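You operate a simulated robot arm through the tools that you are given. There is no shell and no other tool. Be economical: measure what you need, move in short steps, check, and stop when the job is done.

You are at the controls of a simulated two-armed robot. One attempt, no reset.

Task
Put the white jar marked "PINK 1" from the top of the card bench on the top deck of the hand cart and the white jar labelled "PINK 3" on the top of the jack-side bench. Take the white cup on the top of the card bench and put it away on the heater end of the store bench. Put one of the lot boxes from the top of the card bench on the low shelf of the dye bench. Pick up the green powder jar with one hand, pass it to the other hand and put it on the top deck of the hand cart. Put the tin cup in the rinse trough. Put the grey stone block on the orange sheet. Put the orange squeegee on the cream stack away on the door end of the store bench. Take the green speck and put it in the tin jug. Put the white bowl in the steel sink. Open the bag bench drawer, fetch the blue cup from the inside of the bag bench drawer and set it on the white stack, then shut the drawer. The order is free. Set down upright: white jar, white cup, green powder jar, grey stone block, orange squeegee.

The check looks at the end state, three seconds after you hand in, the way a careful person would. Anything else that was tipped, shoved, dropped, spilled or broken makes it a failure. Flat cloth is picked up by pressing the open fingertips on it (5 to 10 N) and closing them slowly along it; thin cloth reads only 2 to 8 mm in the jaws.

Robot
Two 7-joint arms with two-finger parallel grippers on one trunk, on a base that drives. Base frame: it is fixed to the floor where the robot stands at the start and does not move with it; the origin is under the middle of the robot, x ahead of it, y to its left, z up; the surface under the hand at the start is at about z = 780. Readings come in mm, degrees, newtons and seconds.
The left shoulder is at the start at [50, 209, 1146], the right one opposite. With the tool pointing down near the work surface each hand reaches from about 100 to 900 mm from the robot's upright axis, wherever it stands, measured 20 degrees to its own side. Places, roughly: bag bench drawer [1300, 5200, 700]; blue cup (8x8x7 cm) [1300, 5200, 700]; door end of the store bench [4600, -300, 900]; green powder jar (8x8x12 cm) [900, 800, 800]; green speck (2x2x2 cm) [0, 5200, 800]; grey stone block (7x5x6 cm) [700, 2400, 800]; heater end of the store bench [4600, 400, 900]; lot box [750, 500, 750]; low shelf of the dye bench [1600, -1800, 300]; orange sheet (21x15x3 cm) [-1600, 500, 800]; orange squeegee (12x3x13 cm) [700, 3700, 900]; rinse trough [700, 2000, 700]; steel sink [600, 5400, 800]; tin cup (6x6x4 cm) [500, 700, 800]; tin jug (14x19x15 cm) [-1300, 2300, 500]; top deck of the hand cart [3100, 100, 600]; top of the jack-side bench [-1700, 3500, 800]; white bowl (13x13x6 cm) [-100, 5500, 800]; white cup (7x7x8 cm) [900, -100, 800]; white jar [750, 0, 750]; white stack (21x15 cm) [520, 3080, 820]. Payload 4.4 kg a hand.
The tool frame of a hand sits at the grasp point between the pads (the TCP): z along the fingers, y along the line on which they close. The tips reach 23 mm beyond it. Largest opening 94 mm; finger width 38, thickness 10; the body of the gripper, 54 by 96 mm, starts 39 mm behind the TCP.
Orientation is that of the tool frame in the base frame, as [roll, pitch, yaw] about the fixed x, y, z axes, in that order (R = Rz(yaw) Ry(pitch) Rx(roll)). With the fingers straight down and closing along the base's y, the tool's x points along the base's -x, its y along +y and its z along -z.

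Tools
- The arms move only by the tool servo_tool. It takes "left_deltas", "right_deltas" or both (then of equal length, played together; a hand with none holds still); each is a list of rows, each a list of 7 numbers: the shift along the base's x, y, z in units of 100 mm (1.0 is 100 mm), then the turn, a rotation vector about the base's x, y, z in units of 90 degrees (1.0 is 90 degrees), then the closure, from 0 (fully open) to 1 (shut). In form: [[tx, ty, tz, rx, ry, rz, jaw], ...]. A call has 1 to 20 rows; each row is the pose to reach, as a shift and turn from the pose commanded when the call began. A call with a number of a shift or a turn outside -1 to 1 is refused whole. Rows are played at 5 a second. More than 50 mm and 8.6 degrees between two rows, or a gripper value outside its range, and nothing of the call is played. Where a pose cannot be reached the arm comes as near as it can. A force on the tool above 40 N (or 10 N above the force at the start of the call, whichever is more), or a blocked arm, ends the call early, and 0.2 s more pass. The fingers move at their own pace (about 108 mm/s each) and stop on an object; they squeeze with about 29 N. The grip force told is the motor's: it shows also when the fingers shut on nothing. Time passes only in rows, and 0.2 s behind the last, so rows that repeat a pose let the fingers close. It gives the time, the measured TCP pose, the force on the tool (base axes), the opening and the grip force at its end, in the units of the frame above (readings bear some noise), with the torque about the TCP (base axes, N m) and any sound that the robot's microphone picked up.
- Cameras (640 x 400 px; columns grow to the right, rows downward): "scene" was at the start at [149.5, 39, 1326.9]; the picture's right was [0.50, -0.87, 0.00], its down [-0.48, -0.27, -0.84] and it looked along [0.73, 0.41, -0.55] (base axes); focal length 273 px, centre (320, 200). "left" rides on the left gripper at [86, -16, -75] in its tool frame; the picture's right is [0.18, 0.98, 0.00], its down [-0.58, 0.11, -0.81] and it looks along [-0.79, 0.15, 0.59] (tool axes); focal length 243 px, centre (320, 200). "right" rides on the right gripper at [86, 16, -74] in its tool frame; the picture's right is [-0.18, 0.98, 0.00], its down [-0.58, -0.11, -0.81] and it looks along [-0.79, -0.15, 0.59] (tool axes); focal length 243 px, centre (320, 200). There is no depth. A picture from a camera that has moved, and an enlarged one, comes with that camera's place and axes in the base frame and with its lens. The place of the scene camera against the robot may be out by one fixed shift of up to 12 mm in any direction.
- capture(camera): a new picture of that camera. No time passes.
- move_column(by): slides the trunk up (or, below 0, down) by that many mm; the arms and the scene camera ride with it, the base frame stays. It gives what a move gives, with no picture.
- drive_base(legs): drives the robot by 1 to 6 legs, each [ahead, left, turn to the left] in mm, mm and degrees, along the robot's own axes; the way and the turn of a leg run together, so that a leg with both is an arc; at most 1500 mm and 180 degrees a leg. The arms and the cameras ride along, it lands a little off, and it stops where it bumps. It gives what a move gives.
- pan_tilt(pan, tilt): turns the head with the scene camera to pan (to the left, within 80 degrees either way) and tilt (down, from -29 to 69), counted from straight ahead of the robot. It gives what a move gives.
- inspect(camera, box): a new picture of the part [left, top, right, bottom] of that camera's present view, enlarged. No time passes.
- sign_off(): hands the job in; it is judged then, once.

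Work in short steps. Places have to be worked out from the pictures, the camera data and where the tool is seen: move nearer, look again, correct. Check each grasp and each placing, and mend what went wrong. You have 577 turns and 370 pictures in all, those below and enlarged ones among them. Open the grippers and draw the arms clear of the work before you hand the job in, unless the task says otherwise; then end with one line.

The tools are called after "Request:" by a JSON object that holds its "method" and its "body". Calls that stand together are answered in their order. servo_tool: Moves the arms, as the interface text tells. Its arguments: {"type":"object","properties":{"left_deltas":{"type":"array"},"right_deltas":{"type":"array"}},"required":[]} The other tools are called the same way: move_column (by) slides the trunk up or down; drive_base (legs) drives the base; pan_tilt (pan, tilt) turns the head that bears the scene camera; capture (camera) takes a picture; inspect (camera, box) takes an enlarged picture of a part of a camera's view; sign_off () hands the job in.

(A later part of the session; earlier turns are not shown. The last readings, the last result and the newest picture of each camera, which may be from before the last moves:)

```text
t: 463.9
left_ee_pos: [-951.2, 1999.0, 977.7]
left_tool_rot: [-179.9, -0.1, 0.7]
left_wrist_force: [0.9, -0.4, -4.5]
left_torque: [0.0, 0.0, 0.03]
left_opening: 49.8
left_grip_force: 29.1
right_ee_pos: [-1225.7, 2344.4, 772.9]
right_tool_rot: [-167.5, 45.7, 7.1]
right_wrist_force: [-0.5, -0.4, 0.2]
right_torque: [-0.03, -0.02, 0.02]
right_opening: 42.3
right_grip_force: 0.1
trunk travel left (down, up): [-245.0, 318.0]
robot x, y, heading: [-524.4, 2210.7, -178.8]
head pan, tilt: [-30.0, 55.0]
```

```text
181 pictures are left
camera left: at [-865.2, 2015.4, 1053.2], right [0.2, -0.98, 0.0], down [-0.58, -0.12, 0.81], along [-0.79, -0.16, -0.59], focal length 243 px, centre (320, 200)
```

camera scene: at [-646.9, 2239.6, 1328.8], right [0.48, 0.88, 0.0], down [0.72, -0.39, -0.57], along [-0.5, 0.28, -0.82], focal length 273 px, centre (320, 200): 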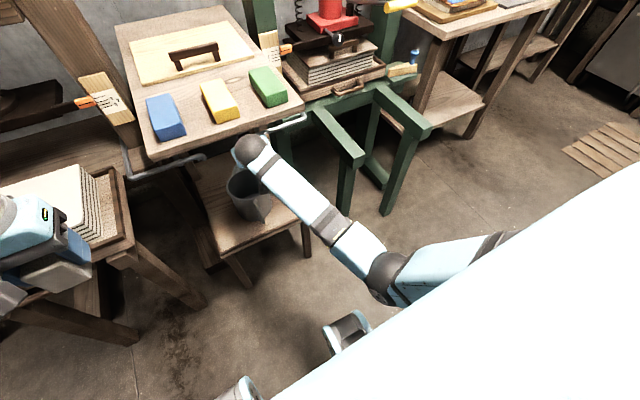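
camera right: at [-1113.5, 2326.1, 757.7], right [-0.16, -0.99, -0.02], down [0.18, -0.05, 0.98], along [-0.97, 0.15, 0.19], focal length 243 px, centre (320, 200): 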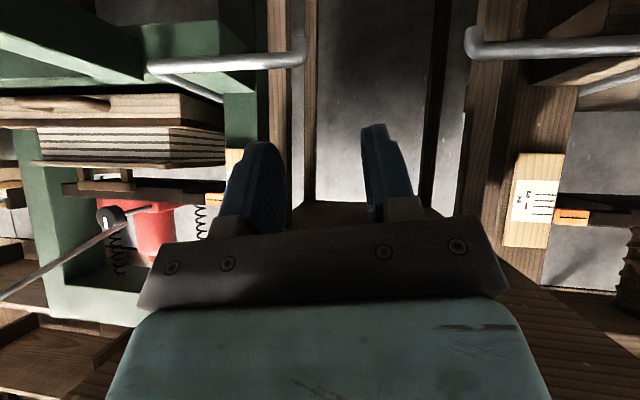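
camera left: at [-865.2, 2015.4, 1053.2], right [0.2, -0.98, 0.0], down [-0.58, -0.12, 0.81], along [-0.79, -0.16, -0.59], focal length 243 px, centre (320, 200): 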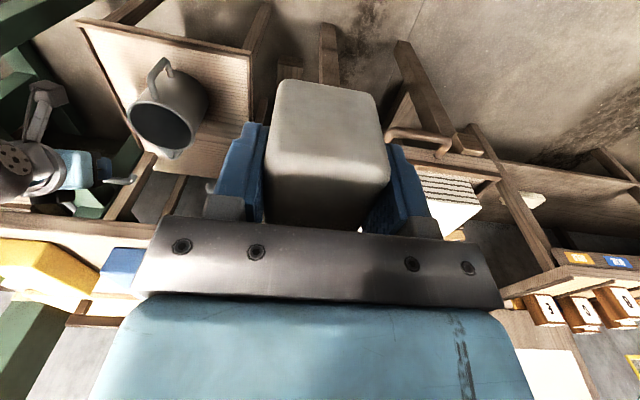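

The hand is wedged just under the bench's front edge. I move straight down 60 mm in small steps.

Request:
{"method": "servo_tool", "body": {"right_deltas": [[0, 0, -0.1, 0, 0, 0, 0.55], [0, 0, -0.2, 0, 0, 0, 0.55], [0, 0, -0.3, 0, 0, 0, 0.55], [0, 0, -0.4, 0, 0, 0, 0.55], [0, 0, -0.5, 0, 0, 0, 0.55]]}}

Request:
{"method": "capture", "body": {"camera": "left"}}

```text
t: 465.3
left_ee_pos: [-950.5, 1998.6, 971.1]
left_tool_rot: [179.9, -0.2, 0.6]
left_wrist_force: [-0.3, 0.3, -5.5]
left_torque: [0.04, -0.03, -0.03]
left_opening: 50.0
left_grip_force: 28.8
right_ee_pos: [-1244.6, 2357.9, 736.5]
right_tool_rot: [-165.5, 47.5, 8.3]
right_wrist_force: [-0.1, 0.0, 0.1]
right_torque: [0.01, 0.0, 0.0]
right_opening: 42.7
right_grip_force: 0.1
trunk travel left (down, up): [-245.0, 318.0]
robot x, y, heading: [-518.4, 2209.0, -178.8]
head pan, tilt: [-30.0, 55.0]
stopped in row 5 (right hand): the arm was blocked; the commanded pose is now the measured one
```

```text
180 pictures are left
camera left: at [-865.4, 2015.4, 1046.0], right [0.2, -0.98, 0.0], down [-0.58, -0.12, 0.8], along [-0.79, -0.16, -0.59], focal length 243 px, centre (320, 200)
```

left: 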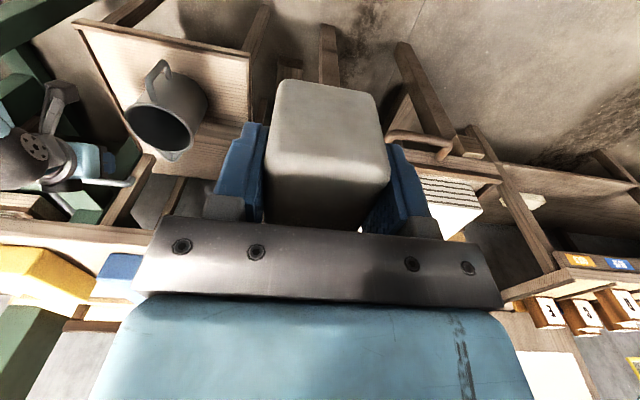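

The wrist probably rests on the rod. I relieve upward 15 mm and move toward −y.

Request:
{"method": "servo_tool", "body": {"right_deltas": [[0, 0, 0.1, 0, 0, 0, 0.55], [0, 0, 0.2, 0, 0, 0, 0.55], [0, -0.1, 0.25, 0, 0, 0, 0.55], [0, -0.2, 0.25, 0, 0, 0, 0.55], [0, -0.3, 0.25, 0, 0, 0, 0.55]]}}

Request:
{"method": "capture", "body": {"camera": "left"}}

Request:
{"method": "inspect", "body": {"camera": "scene", "box": [200, 100, 420, 300]}}

```text
t: 466.5
left_ee_pos: [-951.5, 1998.4, 963.8]
left_tool_rot: [-179.9, -0.1, 0.6]
left_wrist_force: [0.0, -1.0, -4.7]
left_torque: [-0.03, -0.05, 0.03]
left_opening: 50.1
left_grip_force: 29.4
right_ee_pos: [-1243.2, 2325.2, 759.9]
right_tool_rot: [-165.6, 48.1, 8.1]
right_wrist_force: [0.2, 0.0, -0.1]
right_torque: [0.01, -0.01, 0.04]
right_opening: 42.3
right_grip_force: 0.1
trunk travel left (down, up): [-245.0, 318.0]
robot x, y, heading: [-517.6, 2210.9, -178.9]
head pan, tilt: [-30.0, 55.0]
```

```text
179 pictures are left
camera left: at [-865.2, 2015.1, 1039.2], right [0.2, -0.98, 0.0], down [-0.58, -0.12, 0.81], along [-0.79, -0.16, -0.59], focal length 243 px, centre (320, 200)
```

left: 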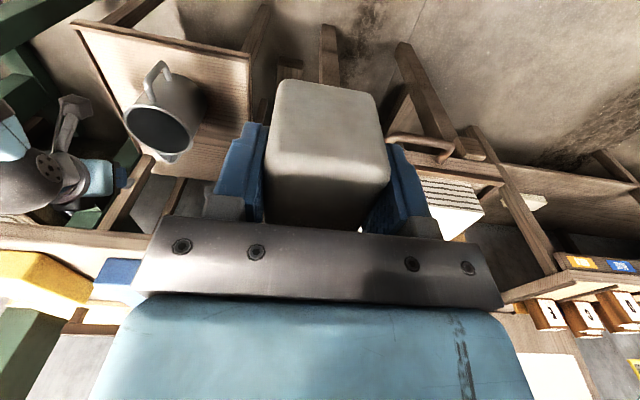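

```text
2.00 times, centred on (310, 200) of scene
camera zoom: at [-646.8, 2239.2, 1314.9], right [0.48, 0.88, 0.0], down [0.72, -0.39, -0.57], along [-0.5, 0.28, -0.82], focal length 547 px, centre (340, 200)
```

zoom: 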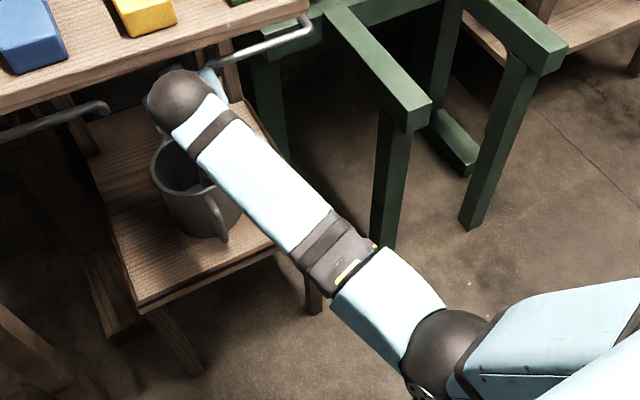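

Freed; the robot is level again. I now back out: −y 20, then down-and-out.

Request:
{"method": "servo_tool", "body": {"right_deltas": [[0, -0.15, -0.05, 0, 0, 0, 0.55], [0.05, -0.25, -0.2, 0, 0, 0, 0.55], [0.15, -0.25, -0.4, 0, 0, 0, 0.55], [0.3, -0.25, -0.5, 0, 0, 0, 0.55], [0.5, -0.25, -0.5, 0, 0, 0, 0.55], [0.75, -0.25, -0.5, 0, 0, 0, 0.55]]}}

Request:
{"method": "capture", "body": {"camera": "left"}}

Request:
{"method": "capture", "body": {"camera": "scene"}}

```text
t: 467.9
left_ee_pos: [-950.4, 1998.2, 965.6]
left_tool_rot: [180.0, -0.2, 0.7]
left_wrist_force: [0.0, 0.6, -4.1]
left_torque: [0.03, -0.02, 0.01]
left_opening: 50.0
left_grip_force: 28.7
right_ee_pos: [-1241.0, 2330.3, 809.0]
right_tool_rot: [-158.6, 56.7, 12.8]
right_wrist_force: [-0.8, 0.4, -0.1]
right_torque: [0.03, -0.01, 0.0]
right_opening: 42.2
right_grip_force: 0.0
trunk travel left (down, up): [-245.0, 318.0]
robot x, y, heading: [-520.8, 2211.4, -178.9]
head pan, tilt: [-30.0, 55.0]
stopped in row 6 (right hand): the arm was blocked; the commanded pose is now the measured one
```

```text
177 pictures are left
camera left: at [-864.5, 2015.3, 1041.5], right [0.2, -0.98, 0.0], down [-0.58, -0.12, 0.8], along [-0.79, -0.16, -0.59], focal length 243 px, centre (320, 200)
```

left: 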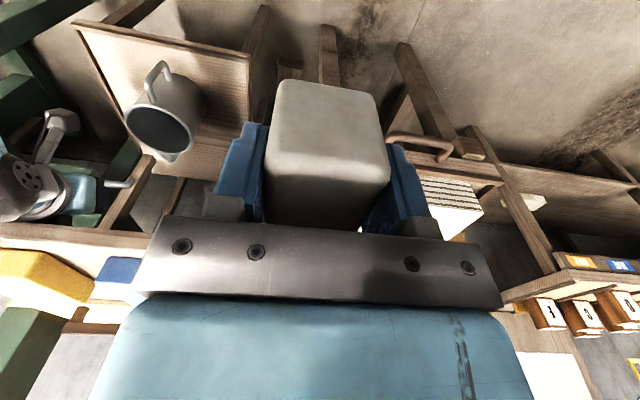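

```text
176 pictures are left
camera scene: at [-646.0, 2239.4, 1317.3], right [0.48, 0.88, 0.0], down [0.72, -0.39, -0.57], along [-0.5, 0.28, -0.82], focal length 273 px, centre (320, 200)
```

scene: 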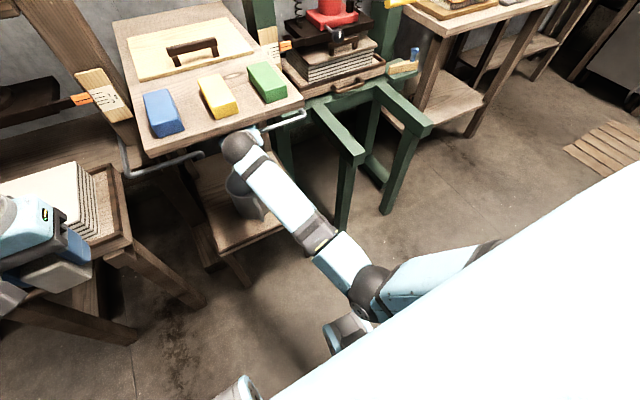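

The arm is at its own limits when pulling in, so I use the base: strafe 30 left (−y), then back straight out.

Request:
{"method": "drive_base", "body": {"legs": [[0, 30, 0]]}}

Request:
{"method": "drive_base", "body": {"legs": [[-40, 0, 0]]}}

Request:
{"method": "capture", "body": {"camera": "left"}}

Request:
{"method": "capture", "body": {"camera": "scene"}}

```text
t: 468.9
left_ee_pos: [-949.4, 1968.2, 964.9]
left_tool_rot: [-179.9, -0.1, 0.8]
left_wrist_force: [-0.1, 0.0, -4.6]
left_torque: [-0.01, -0.03, 0.02]
left_opening: 49.8
left_grip_force: 29.1
right_ee_pos: [-1241.9, 2298.2, 810.0]
right_tool_rot: [-158.6, 56.9, 12.9]
right_wrist_force: [2.4, -0.9, -9.4]
right_torque: [0.13, 0.65, -0.04]
right_opening: 42.3
right_grip_force: 0.1
trunk travel left (down, up): [-245.0, 318.0]
robot x, y, heading: [-517.8, 2178.7, -178.7]
head pan, tilt: [-30.0, 55.0]
```

```text
t: 469.8
left_ee_pos: [-909.1, 1969.1, 966.2]
left_tool_rot: [-179.9, 0.0, 0.8]
left_wrist_force: [0.1, -0.5, -3.8]
left_torque: [0.01, -0.01, 0.04]
left_opening: 49.9
left_grip_force: 29.1
right_ee_pos: [-1202.9, 2299.4, 814.5]
right_tool_rot: [-158.6, 57.1, 12.8]
right_wrist_force: [1.1, 0.5, -0.5]
right_torque: [0.01, 0.02, 0.03]
right_opening: 42.0
right_grip_force: 0.1
trunk travel left (down, up): [-245.0, 318.0]
robot x, y, heading: [-479.3, 2184.6, -178.7]
head pan, tilt: [-30.0, 55.0]
```

```text
175 pictures are left
camera left: at [-823.8, 1986.2, 1040.3], right [0.2, -0.98, 0.0], down [-0.58, -0.12, 0.81], along [-0.79, -0.16, -0.59], focal length 243 px, centre (320, 200)
```

left: 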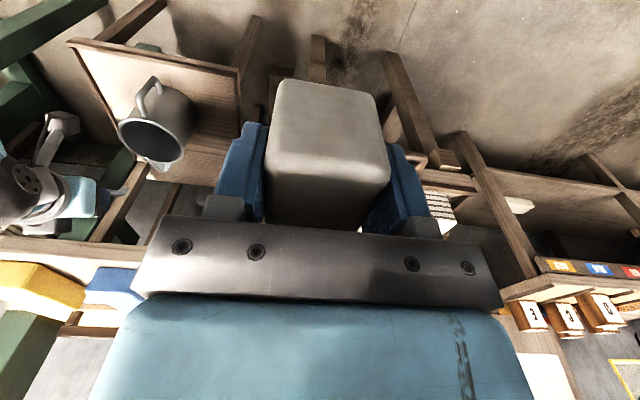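

```text
174 pictures are left
camera scene: at [-605.5, 2210.7, 1315.7], right [0.48, 0.88, 0.0], down [0.72, -0.39, -0.57], along [-0.5, 0.28, -0.82], focal length 273 px, centre (320, 200)
```

scene: 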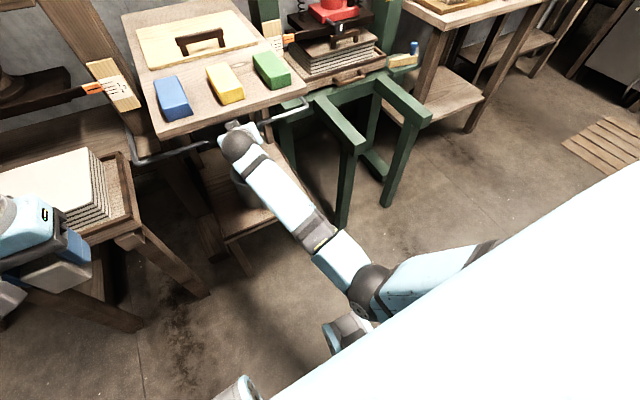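

Moving out freely. Continue backing 60, then 150.

Request:
{"method": "drive_base", "body": {"legs": [[-60, 0, 0]]}}

Request:
{"method": "drive_base", "body": {"legs": [[-150, 0, 0]]}}

Request:
{"method": "pan_tilt", "body": {"pan": -5, "tilt": 40}}

Request:
{"method": "capture", "body": {"camera": "scene"}}

```text
t: 470.7
left_ee_pos: [-851.1, 1971.6, 964.8]
left_tool_rot: [-179.9, -0.2, 0.7]
left_wrist_force: [-0.1, 0.2, -4.3]
left_torque: [0.03, -0.02, -0.01]
left_opening: 50.2
left_grip_force: 29.0
right_ee_pos: [-1144.2, 2302.0, 814.3]
right_tool_rot: [-158.6, 57.4, 12.8]
right_wrist_force: [0.5, -0.9, 0.0]
right_torque: [0.0, 0.0, -0.01]
right_opening: 42.4
right_grip_force: 0.1
trunk travel left (down, up): [-245.0, 318.0]
robot x, y, heading: [-421.0, 2184.3, -178.9]
head pan, tilt: [-30.0, 55.0]
```

```text
t: 472.1
left_ee_pos: [-704.6, 1974.9, 965.9]
left_tool_rot: [-179.9, -0.1, 0.6]
left_wrist_force: [0.3, 0.1, -4.8]
left_torque: [0.02, -0.03, -0.02]
left_opening: 49.9
left_grip_force: 28.7
right_ee_pos: [-996.8, 2306.2, 814.6]
right_tool_rot: [-158.6, 57.2, 12.6]
right_wrist_force: [-0.4, -0.3, 0.7]
right_torque: [0.01, 0.01, -0.01]
right_opening: 42.5
right_grip_force: 0.0
trunk travel left (down, up): [-245.0, 318.0]
robot x, y, heading: [-271.4, 2184.5, -178.9]
head pan, tilt: [-30.0, 55.0]
```

```text
t: 473.0
left_ee_pos: [-704.1, 1974.2, 965.5]
left_tool_rot: [-179.9, -0.2, 0.6]
left_wrist_force: [0.0, 0.3, -4.6]
left_torque: [0.01, -0.02, -0.03]
left_opening: 49.9
left_grip_force: 29.2
right_ee_pos: [-994.5, 2306.3, 814.8]
right_tool_rot: [-158.6, 57.3, 12.7]
right_wrist_force: [-0.8, -0.1, -0.1]
right_torque: [0.0, 0.01, 0.0]
right_opening: 42.1
right_grip_force: 0.1
trunk travel left (down, up): [-245.0, 318.0]
robot x, y, heading: [-271.8, 2187.6, -178.8]
head pan, tilt: [-5.0, 40.0]
```

```text
173 pictures are left
camera scene: at [-421.1, 2186.3, 1336.7], right [0.07, 1.0, 0.0], down [0.64, -0.04, -0.77], along [-0.76, 0.05, -0.64], focal length 273 px, centre (320, 200)
```

scene: 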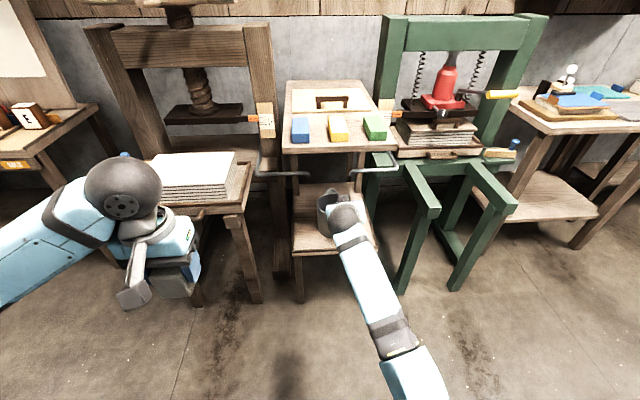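

All objects stand as before. I rotate the right hand back to pointing down while raising it.

Request:
{"method": "servo_tool", "body": {"right_deltas": [[0, 0, 0.1, -0.0177, -0.081, 0, 0], [0, 0, 0.2, -0.0353, -0.162, 0, 0], [0, 0, 0.3, -0.053, -0.243, 0, 0], [0, 0, 0.4, -0.0707, -0.3245, 0, 0], [0, 0, 0.5, -0.0883, -0.4056, 0, 0], [0, 0, 0.6, -0.106, -0.4868, 0, 0], [0, 0, 0.7, -0.1236, -0.568, 0, 0], [0, 0, 0.8, -0.1413, -0.649, 0, 0]]}}

Request:
{"method": "inspect", "body": {"camera": "scene", "box": [250, 60, 450, 260]}}

```text
t: 474.8
left_ee_pos: [-703.8, 1974.0, 964.0]
left_tool_rot: [-179.9, -0.1, 0.6]
left_wrist_force: [0.2, 0.0, -4.2]
left_torque: [0.0, -0.03, 0.0]
left_opening: 49.9
left_grip_force: 29.2
right_ee_pos: [-996.3, 2304.8, 893.6]
right_tool_rot: [179.9, -0.2, 1.0]
right_wrist_force: [-0.1, -0.6, 0.5]
right_torque: [0.05, 0.0, -0.02]
right_opening: 94.0
right_grip_force: 0.1
trunk travel left (down, up): [-245.0, 318.0]
robot x, y, heading: [-269.4, 2187.3, -179.0]
head pan, tilt: [-5.0, 40.0]
```

```text
2.00 times, centred on (350, 160) of scene
camera zoom: at [-421.2, 2185.8, 1336.7], right [0.07, 1.0, 0.0], down [0.64, -0.04, -0.77], along [-0.76, 0.05, -0.64], focal length 547 px, centre (260, 280)
```

zoom: 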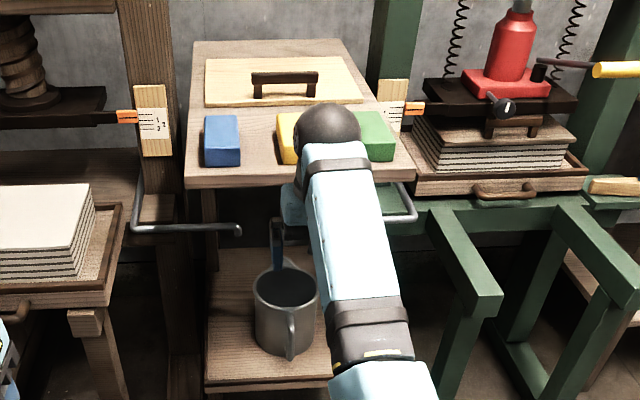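

Request:
{"method": "capture", "body": {"camera": "right"}}

```text
171 pictures are left
camera right: at [-909.5, 2290.5, 967.0], right [-0.17, -0.99, 0.0], down [-0.59, 0.1, 0.8], along [-0.79, 0.14, -0.59], focal length 243 px, centre (320, 200)
```

right: 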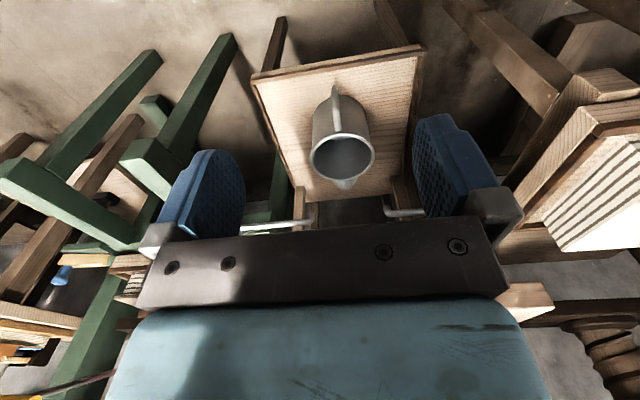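

Request:
{"method": "inspect", "body": {"camera": "right", "box": [290, 90, 400, 200]}}

```text
3.64 times, centred on (345, 145) of right
camera zoom: at [-909.5, 2290.5, 967.0], right [-0.17, -0.99, 0.0], down [-0.59, 0.1, 0.8], along [-0.79, 0.14, -0.59], focal length 882 px, centre (229, 400)
```

zoom: 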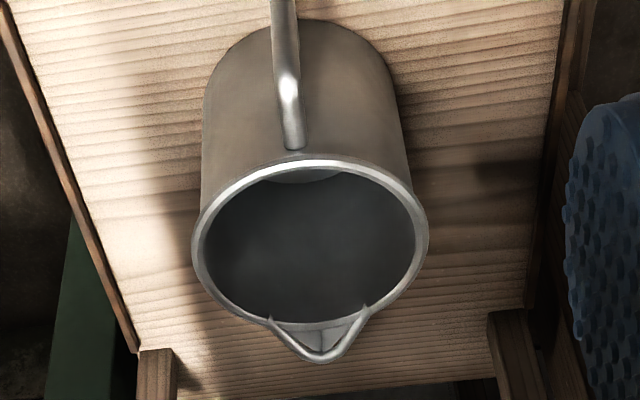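

I check inside the jug from a steeper angle: raise the hand 70 and drive 150 ahead for a look.

Request:
{"method": "servo_tool", "body": {"right_deltas": [[0, 0, 0.4, 0, 0, 0, 0], [0, 0, 0.8, 0, 0, 0, 0]]}}

Request:
{"method": "drive_base", "body": {"legs": [[150, 0, 0]]}}

Request:
{"method": "inspect", "body": {"camera": "right", "box": [260, 20, 420, 180]}}

```text
t: 475.4
left_ee_pos: [-703.6, 1974.4, 964.2]
left_tool_rot: [-179.9, -0.1, 0.6]
left_wrist_force: [-0.7, -0.9, -4.2]
left_torque: [-0.01, -0.02, 0.0]
left_opening: 50.0
left_grip_force: 29.0
right_ee_pos: [-1026.5, 2314.0, 953.5]
right_tool_rot: [-179.7, 0.2, 0.5]
right_wrist_force: [0.2, 0.5, 0.2]
right_torque: [0.03, 0.04, 0.02]
right_opening: 94.1
right_grip_force: 0.0
right hand out of reach, approached as far as the arm can: row 1, 2
trunk travel left (down, up): [-245.0, 318.0]
robot x, y, heading: [-273.0, 2189.2, -178.9]
head pan, tilt: [-5.0, 40.0]
```

```text
t: 476.8
left_ee_pos: [-856.2, 1970.8, 965.6]
left_tool_rot: [-179.9, -0.2, 0.6]
left_wrist_force: [0.2, 0.0, -4.4]
left_torque: [0.01, -0.01, 0.01]
left_opening: 49.7
left_grip_force: 28.7
right_ee_pos: [-1178.6, 2310.9, 953.1]
right_tool_rot: [-179.7, 0.1, 0.6]
right_wrist_force: [0.9, -0.1, 0.1]
right_torque: [-0.02, -0.03, 0.03]
right_opening: 94.0
right_grip_force: 0.0
trunk travel left (down, up): [-245.0, 318.0]
robot x, y, heading: [-426.1, 2183.4, -179.1]
head pan, tilt: [-5.0, 40.0]
```

```text
2.50 times, centred on (340, 100) of right
camera zoom: at [-1091.9, 2294.1, 1026.0], right [-0.17, -0.98, 0.0], down [-0.58, 0.1, 0.81], along [-0.79, 0.14, -0.59], focal length 606 px, centre (270, 450)
```

zoom: 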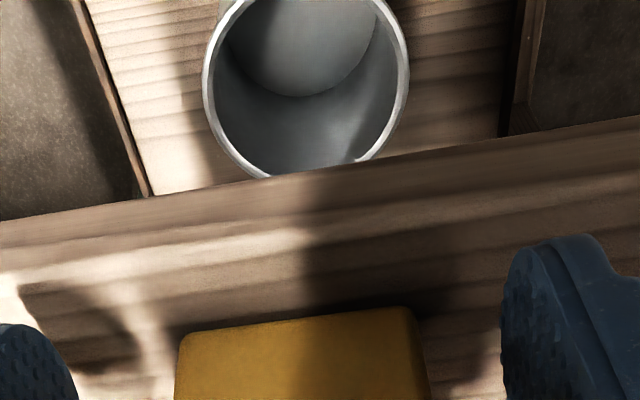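

Request:
{"method": "inspect", "body": {"camera": "right", "box": [280, 0, 380, 80]}}

```text
5.00 times, centred on (330, 40) of right
camera zoom: at [-1091.9, 2294.1, 1026.0], right [-0.17, -0.98, 0.0], down [-0.58, 0.1, 0.81], along [-0.79, 0.14, -0.59], focal length 1213 px, centre (270, 1000)
```

zoom: 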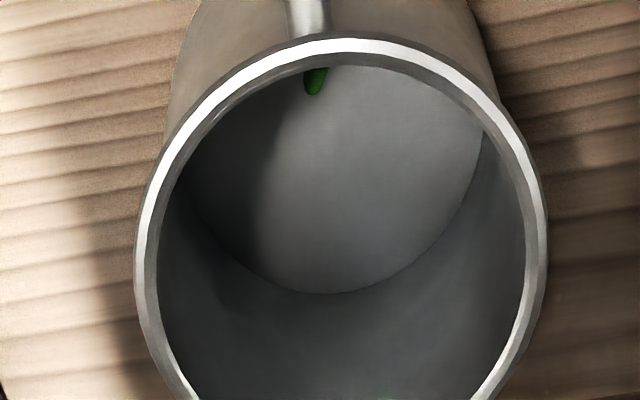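

The speck is in the jug. Back off, raise the trunk, and go to the orange sheet.

Request:
{"method": "drive_base", "body": {"legs": [[-280, 0, 0]]}}

Request:
{"method": "move_column", "body": {"by": 200}}

Request:
{"method": "servo_tool", "body": {"right_deltas": [[0.3, 0.1, 0.1, 0, 0, 0, 0], [0.6, 0.2, 0.1, 0, 0, 0, 0], [1, 0.3, 0.1, 0, 0, 0, 0]]}}

Request:
{"method": "servo_tool", "body": {"right_deltas": [[0.3, 0.1, 0, 0, 0, 0, 0], [0.6, 0.2, 0, 0, 0, 0, 0], [1, 0.3, 0, 0, 0, 0, 0]]}}

Request:
{"method": "drive_base", "body": {"legs": [[0, 1300, 0]]}}

Request:
{"method": "pan_tilt", "body": {"pan": 10, "tilt": 25}}

Request:
{"method": "capture", "body": {"camera": "scene"}}

```text
t: 478.7
left_ee_pos: [-583.5, 1974.2, 965.6]
left_tool_rot: [-179.9, -0.1, 0.8]
left_wrist_force: [0.4, 0.0, -4.5]
left_torque: [0.01, -0.02, 0.01]
left_opening: 49.8
left_grip_force: 29.0
right_ee_pos: [-906.9, 2315.1, 953.7]
right_tool_rot: [-179.7, 0.2, 0.6]
right_wrist_force: [-0.2, -0.3, 0.2]
right_torque: [0.02, 0.0, 0.0]
right_opening: 93.9
right_grip_force: 0.0
trunk travel left (down, up): [-245.0, 318.0]
robot x, y, heading: [-157.4, 2191.8, -178.6]
head pan, tilt: [-5.0, 40.0]
```

```text
t: 480.9
left_ee_pos: [-582.5, 1975.4, 1164.2]
left_tool_rot: [-179.9, -0.2, 0.7]
left_wrist_force: [0.7, -0.1, -4.3]
left_torque: [-0.01, -0.01, -0.04]
left_opening: 49.8
left_grip_force: 29.2
right_ee_pos: [-907.9, 2315.2, 1152.9]
right_tool_rot: [-179.7, 0.0, 0.6]
right_wrist_force: [0.3, -0.3, 0.7]
right_torque: [-0.04, -0.02, 0.03]
right_opening: 94.3
right_grip_force: 0.0
trunk travel left (down, up): [-445.0, 118.0]
robot x, y, heading: [-152.8, 2187.9, -178.8]
head pan, tilt: [-5.0, 40.0]
```

```text
t: 481.7
left_ee_pos: [-584.1, 1977.8, 1164.8]
left_tool_rot: [-180.0, -0.1, 0.8]
left_wrist_force: [-0.6, -0.6, -4.3]
left_torque: [-0.02, -0.04, 0.02]
left_opening: 49.8
left_grip_force: 29.4
right_ee_pos: [-887.3, 2358.6, 1133.0]
right_tool_rot: [-179.0, 1.2, -0.5]
right_wrist_force: [0.0, 0.1, -0.1]
right_torque: [-0.01, 0.0, 0.0]
right_opening: 94.2
right_grip_force: 0.1
right hand out of reach, approached as far as the arm can: row 1, 2, 3
trunk travel left (down, up): [-445.0, 118.0]
robot x, y, heading: [-156.3, 2186.7, -178.7]
head pan, tilt: [-5.0, 40.0]
```

```text
t: 482.7
left_ee_pos: [-584.2, 1974.6, 1164.2]
left_tool_rot: [-179.9, -0.3, 0.7]
left_wrist_force: [-0.1, -0.5, -3.4]
left_torque: [0.02, -0.02, 0.03]
left_opening: 50.1
left_grip_force: 28.9
right_ee_pos: [-835.4, 2437.4, 1086.8]
right_tool_rot: [-176.3, 2.6, -2.5]
right_wrist_force: [-0.6, 0.1, -0.9]
right_torque: [0.0, 0.0, -0.01]
right_opening: 94.1
right_grip_force: 0.2
right hand out of reach, approached as far as the arm can: row 1, 2, 3
trunk travel left (down, up): [-445.0, 118.0]
robot x, y, heading: [-153.7, 2187.6, -178.4]
head pan, tilt: [-5.0, 40.0]
stopped in row 3 (right hand): the arm was blocked; the commanded pose is now the measured one
```

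```text
t: 494.5
left_ee_pos: [-560.1, 648.1, 1164.4]
left_tool_rot: [-179.9, -0.3, 0.4]
left_wrist_force: [-0.8, 0.6, -3.9]
left_torque: [0.02, 0.02, 0.02]
left_opening: 49.8
left_grip_force: 29.3
right_ee_pos: [-807.5, 1111.2, 1087.0]
right_tool_rot: [-176.3, 2.5, -2.9]
right_wrist_force: [0.1, -0.4, 0.3]
right_torque: [-0.03, -0.01, 0.02]
right_opening: 93.9
right_grip_force: 0.1
trunk travel left (down, up): [-445.0, 118.0]
robot x, y, heading: [-127.6, 857.9, -178.9]
head pan, tilt: [-5.0, 40.0]
```

```text
t: 495.3
left_ee_pos: [-560.3, 647.2, 1165.1]
left_tool_rot: [-179.9, -0.2, 0.4]
left_wrist_force: [0.8, 0.2, -4.4]
left_torque: [-0.01, -0.01, 0.0]
left_opening: 49.7
left_grip_force: 28.9
right_ee_pos: [-807.6, 1113.0, 1086.9]
right_tool_rot: [-176.3, 2.6, -2.9]
right_wrist_force: [0.6, -0.4, 0.4]
right_torque: [-0.02, -0.01, 0.05]
right_opening: 94.1
right_grip_force: 0.0
trunk travel left (down, up): [-445.0, 118.0]
robot x, y, heading: [-126.8, 855.5, -179.1]
head pan, tilt: [10.0, 25.0]
```

```text
167 pictures are left
camera scene: at [-281.9, 835.1, 1560.0], right [-0.19, 0.98, 0.0], down [0.42, 0.08, -0.91], along [-0.89, -0.17, -0.42], focal length 273 px, centre (320, 200)
```

scene: 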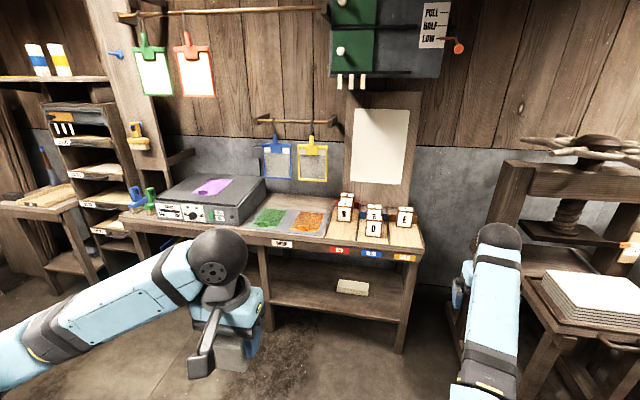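

The orange sheet is at ≈(−1555,520) on the bench ahead. Before driving I must fold the right arm, which is in an awkward posture; I try raising it.

Request:
{"method": "servo_tool", "body": {"right_deltas": [[0, 0, 0.3, 0, 0, 0, 0], [0, 0, 0.6, 0, 0, 0, 0], [0, 0, 0.9, 0, 0, 0, 0]]}}

Request:
{"method": "pan_tilt", "body": {"pan": -50, "tilt": 45}}

Request:
{"method": "capture", "body": {"camera": "scene"}}

```text
t: 496.1
left_ee_pos: [-559.3, 647.6, 1163.4]
left_tool_rot: [-180.0, -0.2, 0.4]
left_wrist_force: [0.3, -0.6, -5.2]
left_torque: [0.03, -0.02, 0.02]
left_opening: 50.0
left_grip_force: 28.8
right_ee_pos: [-834.5, 1137.4, 1157.0]
right_tool_rot: [-175.3, 2.7, -3.6]
right_wrist_force: [-0.3, 0.4, 0.1]
right_torque: [-0.01, 0.0, 0.01]
right_opening: 93.7
right_grip_force: 0.0
right hand out of reach, approached as far as the arm can: row 2, 3
trunk travel left (down, up): [-445.0, 118.0]
robot x, y, heading: [-124.8, 860.4, -179.0]
head pan, tilt: [10.0, 25.0]
```

```text
t: 497.4
left_ee_pos: [-559.1, 648.2, 1164.0]
left_tool_rot: [180.0, -0.2, 0.5]
left_wrist_force: [0.5, 0.5, -3.4]
left_torque: [0.02, 0.01, 0.01]
left_opening: 49.9
left_grip_force: 28.1
right_ee_pos: [-835.1, 1137.4, 1158.6]
right_tool_rot: [-175.5, 2.8, -3.8]
right_wrist_force: [-0.4, 0.1, 1.0]
right_torque: [-0.02, 0.01, -0.02]
right_opening: 93.9
right_grip_force: 0.0
trunk travel left (down, up): [-445.0, 118.0]
robot x, y, heading: [-130.2, 856.3, -179.1]
head pan, tilt: [-50.0, 45.0]
```

```text
166 pictures are left
camera scene: at [-244.7, 913.8, 1529.5], right [0.76, 0.66, 0.0], down [0.46, -0.53, -0.71], along [-0.46, 0.53, -0.71], focal length 273 px, centre (320, 200)
```

scene: 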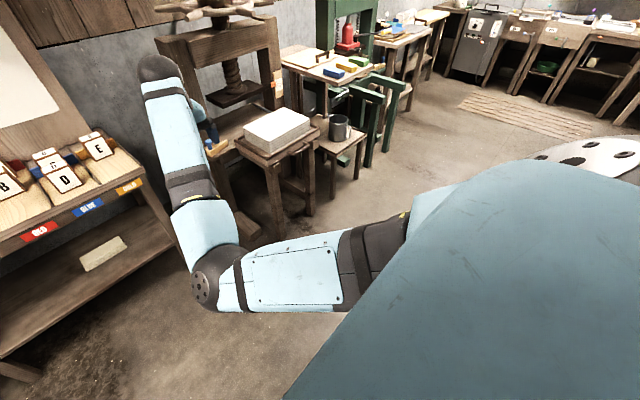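

The right elbow is flipped inward. I move the hand outward to the right (+y) to let it unfold.

Request:
{"method": "servo_tool", "body": {"right_deltas": [[0.1, 0.3, -0.1, 0, 0, 0, 0], [0.2, 0.6, -0.2, 0, 0, 0, 0], [0.3, 0.9, -0.3, 0, 0, 0, 0]]}}

Request:
{"method": "servo_tool", "body": {"right_deltas": [[0.1, 0.3, -0.1, 0, 0, 0, 0], [0.2, 0.6, -0.2, 0, 0, 0, 0], [0.3, 0.9, -0.3, 0, 0, 0, 0]]}}

Request:
{"method": "capture", "body": {"camera": "scene"}}

```text
t: 498.2
left_ee_pos: [-559.8, 647.7, 1163.7]
left_tool_rot: [180.0, -0.2, 0.4]
left_wrist_force: [-0.2, 0.5, -4.6]
left_torque: [-0.05, -0.01, 0.02]
left_opening: 49.8
left_grip_force: 29.0
right_ee_pos: [-804.0, 1216.2, 1126.0]
right_tool_rot: [-176.4, 2.4, -2.8]
right_wrist_force: [0.3, 0.9, -0.1]
right_torque: [-0.01, 0.03, -0.01]
right_opening: 93.7
right_grip_force: 0.0
trunk travel left (down, up): [-445.0, 118.0]
robot x, y, heading: [-127.6, 858.0, -179.1]
head pan, tilt: [-50.0, 45.0]
```

```text
t: 499.0
left_ee_pos: [-560.3, 648.6, 1163.8]
left_tool_rot: [-180.0, -0.1, 0.4]
left_wrist_force: [-0.4, 0.4, -4.4]
left_torque: [-0.02, -0.02, 0.01]
left_opening: 49.9
left_grip_force: 29.7
right_ee_pos: [-773.6, 1308.0, 1093.5]
right_tool_rot: [-176.5, 2.5, -2.8]
right_wrist_force: [0.2, 1.0, -0.7]
right_torque: [0.0, -0.04, 0.0]
right_opening: 93.9
right_grip_force: 0.0
trunk travel left (down, up): [-445.0, 118.0]
robot x, y, heading: [-127.2, 857.6, -178.9]
head pan, tilt: [-50.0, 45.0]
```

```text
165 pictures are left
camera scene: at [-244.5, 915.0, 1529.5], right [0.76, 0.65, 0.0], down [0.46, -0.54, -0.71], along [-0.46, 0.53, -0.71], focal length 273 px, centre (320, 200)
```

scene: 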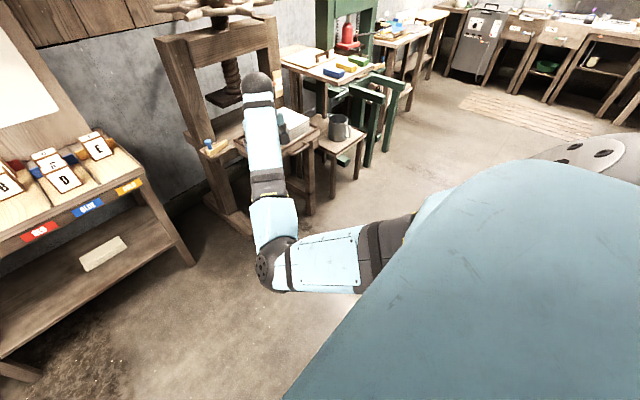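

Request:
{"method": "servo_tool", "body": {"right_deltas": [[0.3, 0.2, -0.1, 0, 0, 0, 0], [0.6, 0.4, -0.2, 0, 0, 0, 0], [0.9, 0.6, -0.3, 0, 0, 0, 0]]}}

Request:
{"method": "servo_tool", "body": {"right_deltas": [[0.3, 0.2, 0, 0, 0, 0, 0], [0.6, 0.4, 0, 0, 0, 0, 0], [0.9, 0.6, 0, 0, 0, 0, 0]]}}

Request:
{"method": "capture", "body": {"camera": "scene"}}

```text
t: 499.8
left_ee_pos: [-559.1, 649.0, 1165.1]
left_tool_rot: [180.0, -0.1, 0.4]
left_wrist_force: [0.4, -0.5, -5.0]
left_torque: [0.03, -0.02, -0.02]
left_opening: 50.0
left_grip_force: 28.7
right_ee_pos: [-684.9, 1365.4, 1063.0]
right_tool_rot: [-176.3, 2.4, -2.8]
right_wrist_force: [-0.1, 0.9, -0.1]
right_torque: [0.0, 0.02, 0.02]
right_opening: 93.9
right_grip_force: 0.1
trunk travel left (down, up): [-445.0, 118.0]
robot x, y, heading: [-131.3, 859.5, -179.0]
head pan, tilt: [-50.0, 45.0]
```

```text
t: 500.6
left_ee_pos: [-559.2, 647.9, 1165.3]
left_tool_rot: [-179.9, -0.2, 0.4]
left_wrist_force: [0.4, -0.2, -5.2]
left_torque: [0.02, 0.03, -0.02]
left_opening: 49.9
left_grip_force: 29.0
right_ee_pos: [-597.1, 1425.9, 1065.8]
right_tool_rot: [-176.3, 2.5, -2.8]
right_wrist_force: [-0.2, -0.4, 0.0]
right_torque: [0.0, 0.02, 0.01]
right_opening: 94.2
right_grip_force: 0.1
trunk travel left (down, up): [-445.0, 118.0]
robot x, y, heading: [-129.5, 858.8, -179.1]
head pan, tilt: [-50.0, 45.0]
```

```text
164 pictures are left
camera scene: at [-244.1, 914.3, 1529.5], right [0.76, 0.65, 0.0], down [0.46, -0.53, -0.71], along [-0.46, 0.53, -0.71], focal length 273 px, centre (320, 200)
```

scene: 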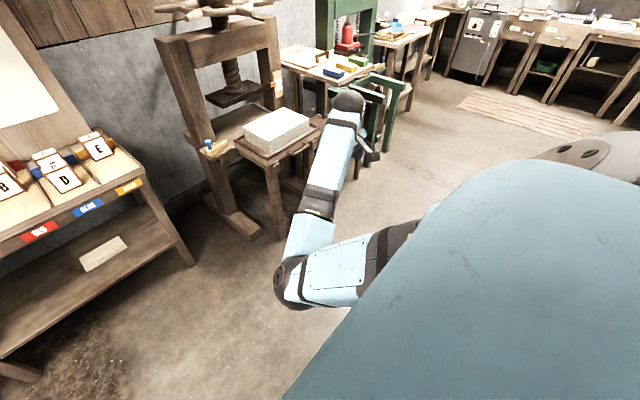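

The right hand is now aside; I pull it further back toward the robot's right side.

Request:
{"method": "servo_tool", "body": {"right_deltas": [[0.3, 0, 0, 0, 0, 0, 0], [0.6, 0, 0, 0, 0, 0, 0], [0.9, 0, 0, 0, 0, 0, 0]]}}

Request:
{"method": "servo_tool", "body": {"right_deltas": [[0.3, -0.1, 0, 0, 0, 0, 0], [0.6, -0.2, 0, 0, 0, 0, 0], [0.9, -0.3, 0, 0, 0, 0, 0]]}}

Request:
{"method": "capture", "body": {"camera": "scene"}}

```text
t: 501.4
left_ee_pos: [-560.2, 648.4, 1164.8]
left_tool_rot: [-179.9, -0.2, 0.4]
left_wrist_force: [0.4, -0.2, -4.2]
left_torque: [0.02, 0.0, -0.02]
left_opening: 49.8
left_grip_force: 29.3
right_ee_pos: [-508.1, 1427.3, 1062.9]
right_tool_rot: [-176.3, 2.5, -2.8]
right_wrist_force: [0.6, -0.4, 0.1]
right_torque: [0.01, -0.01, 0.03]
right_opening: 94.0
right_grip_force: 0.0
trunk travel left (down, up): [-445.0, 118.0]
robot x, y, heading: [-130.0, 858.5, -179.2]
head pan, tilt: [-50.0, 45.0]
```

```text
t: 502.2
left_ee_pos: [-559.7, 647.0, 1165.6]
left_tool_rot: [-179.9, -0.1, 0.4]
left_wrist_force: [-0.2, 0.3, -4.9]
left_torque: [0.0, -0.03, 0.0]
left_opening: 49.9
left_grip_force: 29.3
right_ee_pos: [-415.0, 1395.5, 1065.0]
right_tool_rot: [-176.3, 2.4, -2.9]
right_wrist_force: [0.0, -0.3, 0.0]
right_torque: [-0.03, -0.03, -0.01]
right_opening: 94.2
right_grip_force: 0.1
trunk travel left (down, up): [-445.0, 118.0]
robot x, y, heading: [-129.6, 858.7, -179.1]
head pan, tilt: [-50.0, 45.0]
```

```text
163 pictures are left
camera scene: at [-243.9, 913.4, 1529.6], right [0.76, 0.65, 0.0], down [0.46, -0.53, -0.71], along [-0.46, 0.53, -0.71], focal length 273 px, centre (320, 200)
```

scene: 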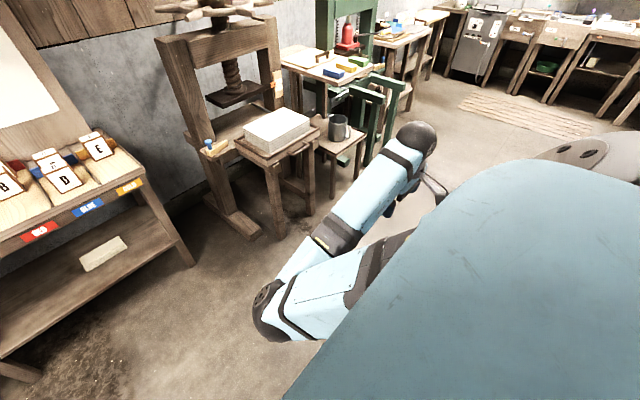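

Right arm is folded aside. Now drive ahead toward the orange sheet.

Request:
{"method": "drive_base", "body": {"legs": [[720, 130, 0]]}}

Request:
{"method": "pan_tilt", "body": {"pan": 15, "tilt": 45}}

Request:
{"method": "capture", "body": {"camera": "scene"}}

Request:
{"method": "capture", "body": {"camera": "left"}}

```text
t: 506.1
left_ee_pos: [-1272.1, 518.5, 1165.1]
left_tool_rot: [-179.9, -0.1, -0.9]
left_wrist_force: [-0.1, -0.1, -3.4]
left_torque: [0.0, -0.03, -0.02]
left_opening: 50.0
left_grip_force: 29.2
right_ee_pos: [-1111.6, 1264.8, 1066.2]
right_tool_rot: [-176.4, 2.5, -4.1]
right_wrist_force: [0.0, 0.5, -0.5]
right_torque: [-0.02, -0.02, -0.02]
right_opening: 93.9
right_grip_force: 0.1
trunk travel left (down, up): [-445.0, 118.0]
robot x, y, heading: [-835.2, 720.2, 179.5]
head pan, tilt: [-50.0, 45.0]
```

```text
t: 507.5
left_ee_pos: [-1272.8, 519.4, 1165.2]
left_tool_rot: [-179.8, -0.2, -0.9]
left_wrist_force: [0.2, -0.1, -4.4]
left_torque: [-0.02, -0.02, -0.03]
left_opening: 49.9
left_grip_force: 28.3
right_ee_pos: [-1111.4, 1264.7, 1066.2]
right_tool_rot: [-176.3, 2.4, -4.0]
right_wrist_force: [-0.1, -0.1, 0.3]
right_torque: [0.01, -0.02, 0.03]
right_opening: 94.1
right_grip_force: 0.1
trunk travel left (down, up): [-445.0, 118.0]
robot x, y, heading: [-837.1, 719.5, 179.5]
head pan, tilt: [15.0, 45.0]
```

```text
162 pictures are left
camera scene: at [-978.7, 695.2, 1529.5], right [-0.25, 0.97, 0.0], down [0.68, 0.18, -0.71], along [-0.68, -0.18, -0.71], focal length 273 px, centre (320, 200)
```

scene: 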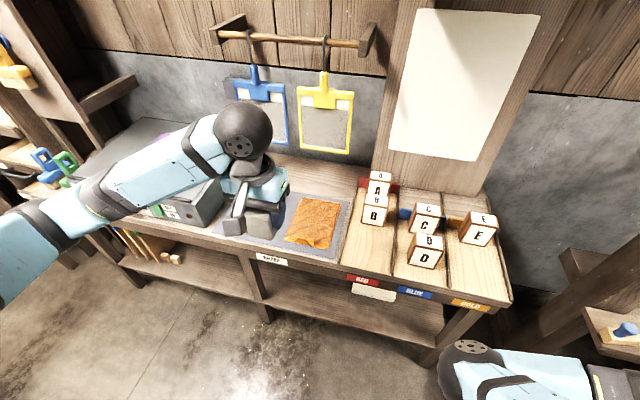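

```text
161 pictures are left
camera left: at [-1186.6, 534.0, 1240.3], right [0.17, -0.99, 0.0], down [-0.59, -0.1, 0.8], along [-0.79, -0.14, -0.59], focal length 243 px, centre (320, 200)
```

left: 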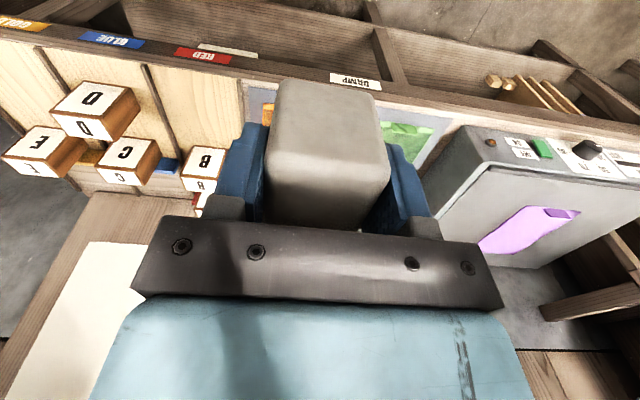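

Orange sheet centre ≈(−1553,521). I extend the left hand there and lower to about z 930.

Request:
{"method": "servo_tool", "body": {"left_deltas": [[-0.4, 0, 0, 0, 0, 0, 1], [-0.8, 0, 0, 0, 0, 0, 1], [-1, 0, 0, 0, 0, 0, 1]]}}

Request:
{"method": "servo_tool", "body": {"left_deltas": [[-0.4, 0, -0.2, 0, 0, 0, 1], [-0.8, 0, -0.4, 0, 0, 0, 1], [-1, 0, -0.8, 0, 0, 0, 1]]}}

Request:
{"method": "servo_tool", "body": {"left_deltas": [[-0.4, 0, -0.25, 0, 0, 0, 1], [-0.8, 0, -0.5, 0, 0, 0, 1], [-0.8, 0, -0.95, 0, 0, 0, 1]]}}

Request:
{"method": "capture", "body": {"camera": "scene"}}

Request:
{"method": "capture", "body": {"camera": "left"}}

```text
t: 508.3
left_ee_pos: [-1373.1, 518.9, 1164.2]
left_tool_rot: [-179.9, -0.2, -0.8]
left_wrist_force: [0.3, 0.4, -4.1]
left_torque: [0.01, -0.01, -0.02]
left_opening: 49.9
left_grip_force: 29.2
right_ee_pos: [-1111.8, 1264.1, 1065.8]
right_tool_rot: [-176.4, 2.5, -4.1]
right_wrist_force: [-0.7, -1.0, -0.4]
right_torque: [0.01, 0.01, 0.0]
right_opening: 94.2
right_grip_force: 0.1
trunk travel left (down, up): [-445.0, 118.0]
robot x, y, heading: [-838.6, 722.2, 179.6]
head pan, tilt: [15.0, 45.0]
```

```text
t: 509.1
left_ee_pos: [-1473.1, 518.9, 1085.5]
left_tool_rot: [-179.8, -0.2, -0.9]
left_wrist_force: [0.9, -0.4, -3.9]
left_torque: [0.01, -0.03, 0.02]
left_opening: 50.1
left_grip_force: 29.1
right_ee_pos: [-1111.4, 1263.5, 1065.4]
right_tool_rot: [-176.3, 2.4, -4.1]
right_wrist_force: [-0.6, 0.6, 0.1]
right_torque: [-0.02, 0.0, 0.01]
right_opening: 94.0
right_grip_force: 0.0
trunk travel left (down, up): [-445.0, 118.0]
robot x, y, heading: [-838.2, 722.0, 179.5]
head pan, tilt: [15.0, 45.0]
```

```text
t: 509.9
left_ee_pos: [-1551.9, 518.3, 992.2]
left_tool_rot: [-179.9, -0.1, -0.9]
left_wrist_force: [0.7, -0.1, -4.0]
left_torque: [-0.03, -0.05, 0.07]
left_opening: 50.0
left_grip_force: 29.4
right_ee_pos: [-1111.3, 1264.9, 1065.4]
right_tool_rot: [-176.3, 2.5, -4.0]
right_wrist_force: [-0.5, -0.5, 0.2]
right_torque: [0.02, -0.02, 0.0]
right_opening: 94.2
right_grip_force: 0.1
trunk travel left (down, up): [-445.0, 118.0]
robot x, y, heading: [-836.4, 717.4, 179.4]
head pan, tilt: [15.0, 45.0]
```

```text
160 pictures are left
camera scene: at [-978.9, 694.1, 1529.5], right [-0.25, 0.97, 0.0], down [0.68, 0.18, -0.71], along [-0.68, -0.18, -0.71], focal length 273 px, centre (320, 200)
```

scene: 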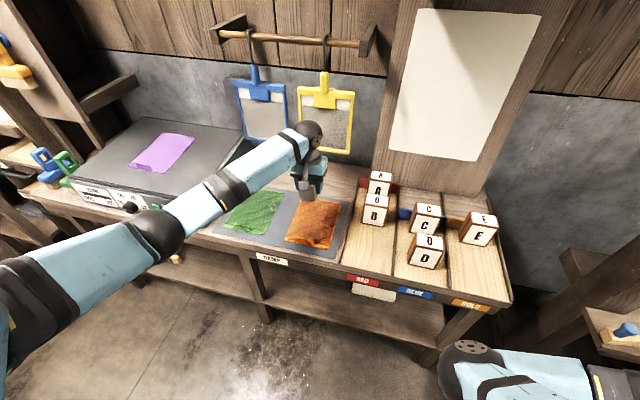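

```text
159 pictures are left
camera left: at [-1465.4, 534.0, 1067.4], right [0.17, -0.99, 0.0], down [-0.58, -0.1, 0.81], along [-0.79, -0.14, -0.59], focal length 243 px, centre (320, 200)
```

left: 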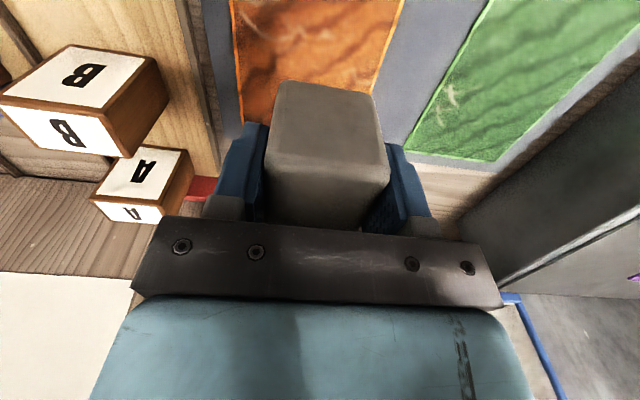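

The sheet is directly below. Lower the block.

Request:
{"method": "servo_tool", "body": {"left_deltas": [[0, 0.05, -0.4, 0, 0, 0, 1], [0, 0.05, -0.8, 0, 0, 0, 1], [0, 0.05, -0.95, 0, 0, 0, 1]]}}

Request:
{"method": "servo_tool", "body": {"left_deltas": [[0, 0, -0.06, 0, 0, 0, 1], [0, 0, -0.12, 0, 0, 0, 1], [0, 0, -0.18, 0, 0, 0, 1], [0, 0, -0.24, 0, 0, 0, 1], [0, 0, -0.3, 0, 0, 0, 1]]}}

Request:
{"method": "capture", "body": {"camera": "left"}}

```text
t: 510.7
left_ee_pos: [-1555.1, 523.5, 892.7]
left_tool_rot: [-179.9, -0.1, -0.9]
left_wrist_force: [0.1, -0.6, -4.8]
left_torque: [0.02, -0.03, -0.01]
left_opening: 49.9
left_grip_force: 28.9
right_ee_pos: [-1111.4, 1264.6, 1065.4]
right_tool_rot: [-176.3, 2.5, -4.1]
right_wrist_force: [0.0, 0.4, -0.5]
right_torque: [-0.01, -0.02, -0.01]
right_opening: 93.9
right_grip_force: 0.0
trunk travel left (down, up): [-445.0, 118.0]
robot x, y, heading: [-838.0, 721.9, 179.7]
head pan, tilt: [15.0, 45.0]
```

```text
t: 511.9
left_ee_pos: [-1553.6, 523.2, 862.8]
left_tool_rot: [-179.9, -0.2, -0.9]
left_wrist_force: [0.5, 0.0, -4.5]
left_torque: [0.0, 0.0, -0.02]
left_opening: 49.8
left_grip_force: 29.0
right_ee_pos: [-1110.9, 1264.0, 1066.4]
right_tool_rot: [-176.3, 2.5, -4.1]
right_wrist_force: [-0.3, -0.3, -0.3]
right_torque: [0.02, -0.03, 0.02]
right_opening: 94.0
right_grip_force: 0.0
trunk travel left (down, up): [-445.0, 118.0]
robot x, y, heading: [-835.7, 723.7, 179.6]
head pan, tilt: [15.0, 45.0]
```

```text
158 pictures are left
camera left: at [-1467.1, 538.2, 938.9], right [0.17, -0.99, 0.0], down [-0.59, -0.1, 0.8], along [-0.79, -0.14, -0.59], focal length 243 px, centre (320, 200)
```

left: 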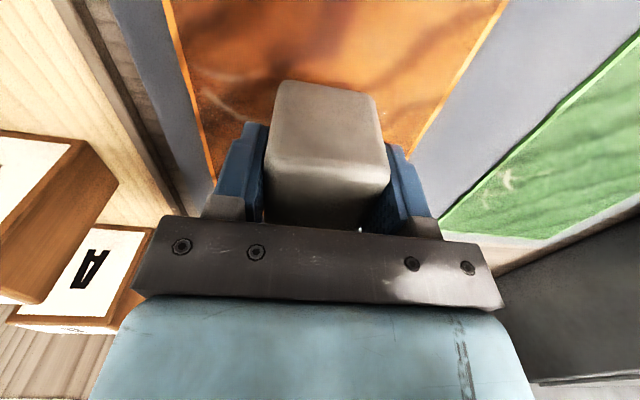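

Still above. Continue down in small steps.

Request:
{"method": "servo_tool", "body": {"left_deltas": [[0, 0, -0.06, 0, 0, 0, 1], [0, 0, -0.12, 0, 0, 0, 1], [0, 0, -0.18, 0, 0, 0, 1], [0, 0, -0.24, 0, 0, 0, 1], [0, 0, -0.3, 0, 0, 0, 1], [0, 0, -0.36, 0, 0, 0, 1]]}}

Request:
{"method": "capture", "body": {"camera": "left"}}

```text
t: 513.3
left_ee_pos: [-1550.9, 524.5, 830.7]
left_tool_rot: [180.0, 0.0, -0.8]
left_wrist_force: [-2.1, -2.0, 22.7]
left_torque: [-0.12, 0.19, 0.04]
left_opening: 49.7
left_grip_force: 28.8
right_ee_pos: [-1109.0, 1265.8, 1066.2]
right_tool_rot: [-176.3, 2.7, -4.2]
right_wrist_force: [-0.5, 0.4, -0.5]
right_torque: [0.0, 0.0, -0.02]
right_opening: 94.3
right_grip_force: 0.1
trunk travel left (down, up): [-445.0, 118.0]
robot x, y, heading: [-839.0, 721.4, 179.6]
head pan, tilt: [15.0, 45.0]
```

```text
157 pictures are left
camera left: at [-1464.4, 539.7, 906.2], right [0.17, -0.99, 0.0], down [-0.58, -0.1, 0.81], along [-0.8, -0.14, -0.59], focal length 243 px, centre (320, 200)
```

left: 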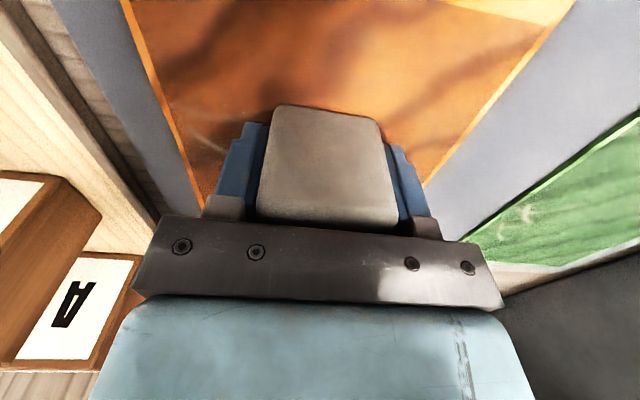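

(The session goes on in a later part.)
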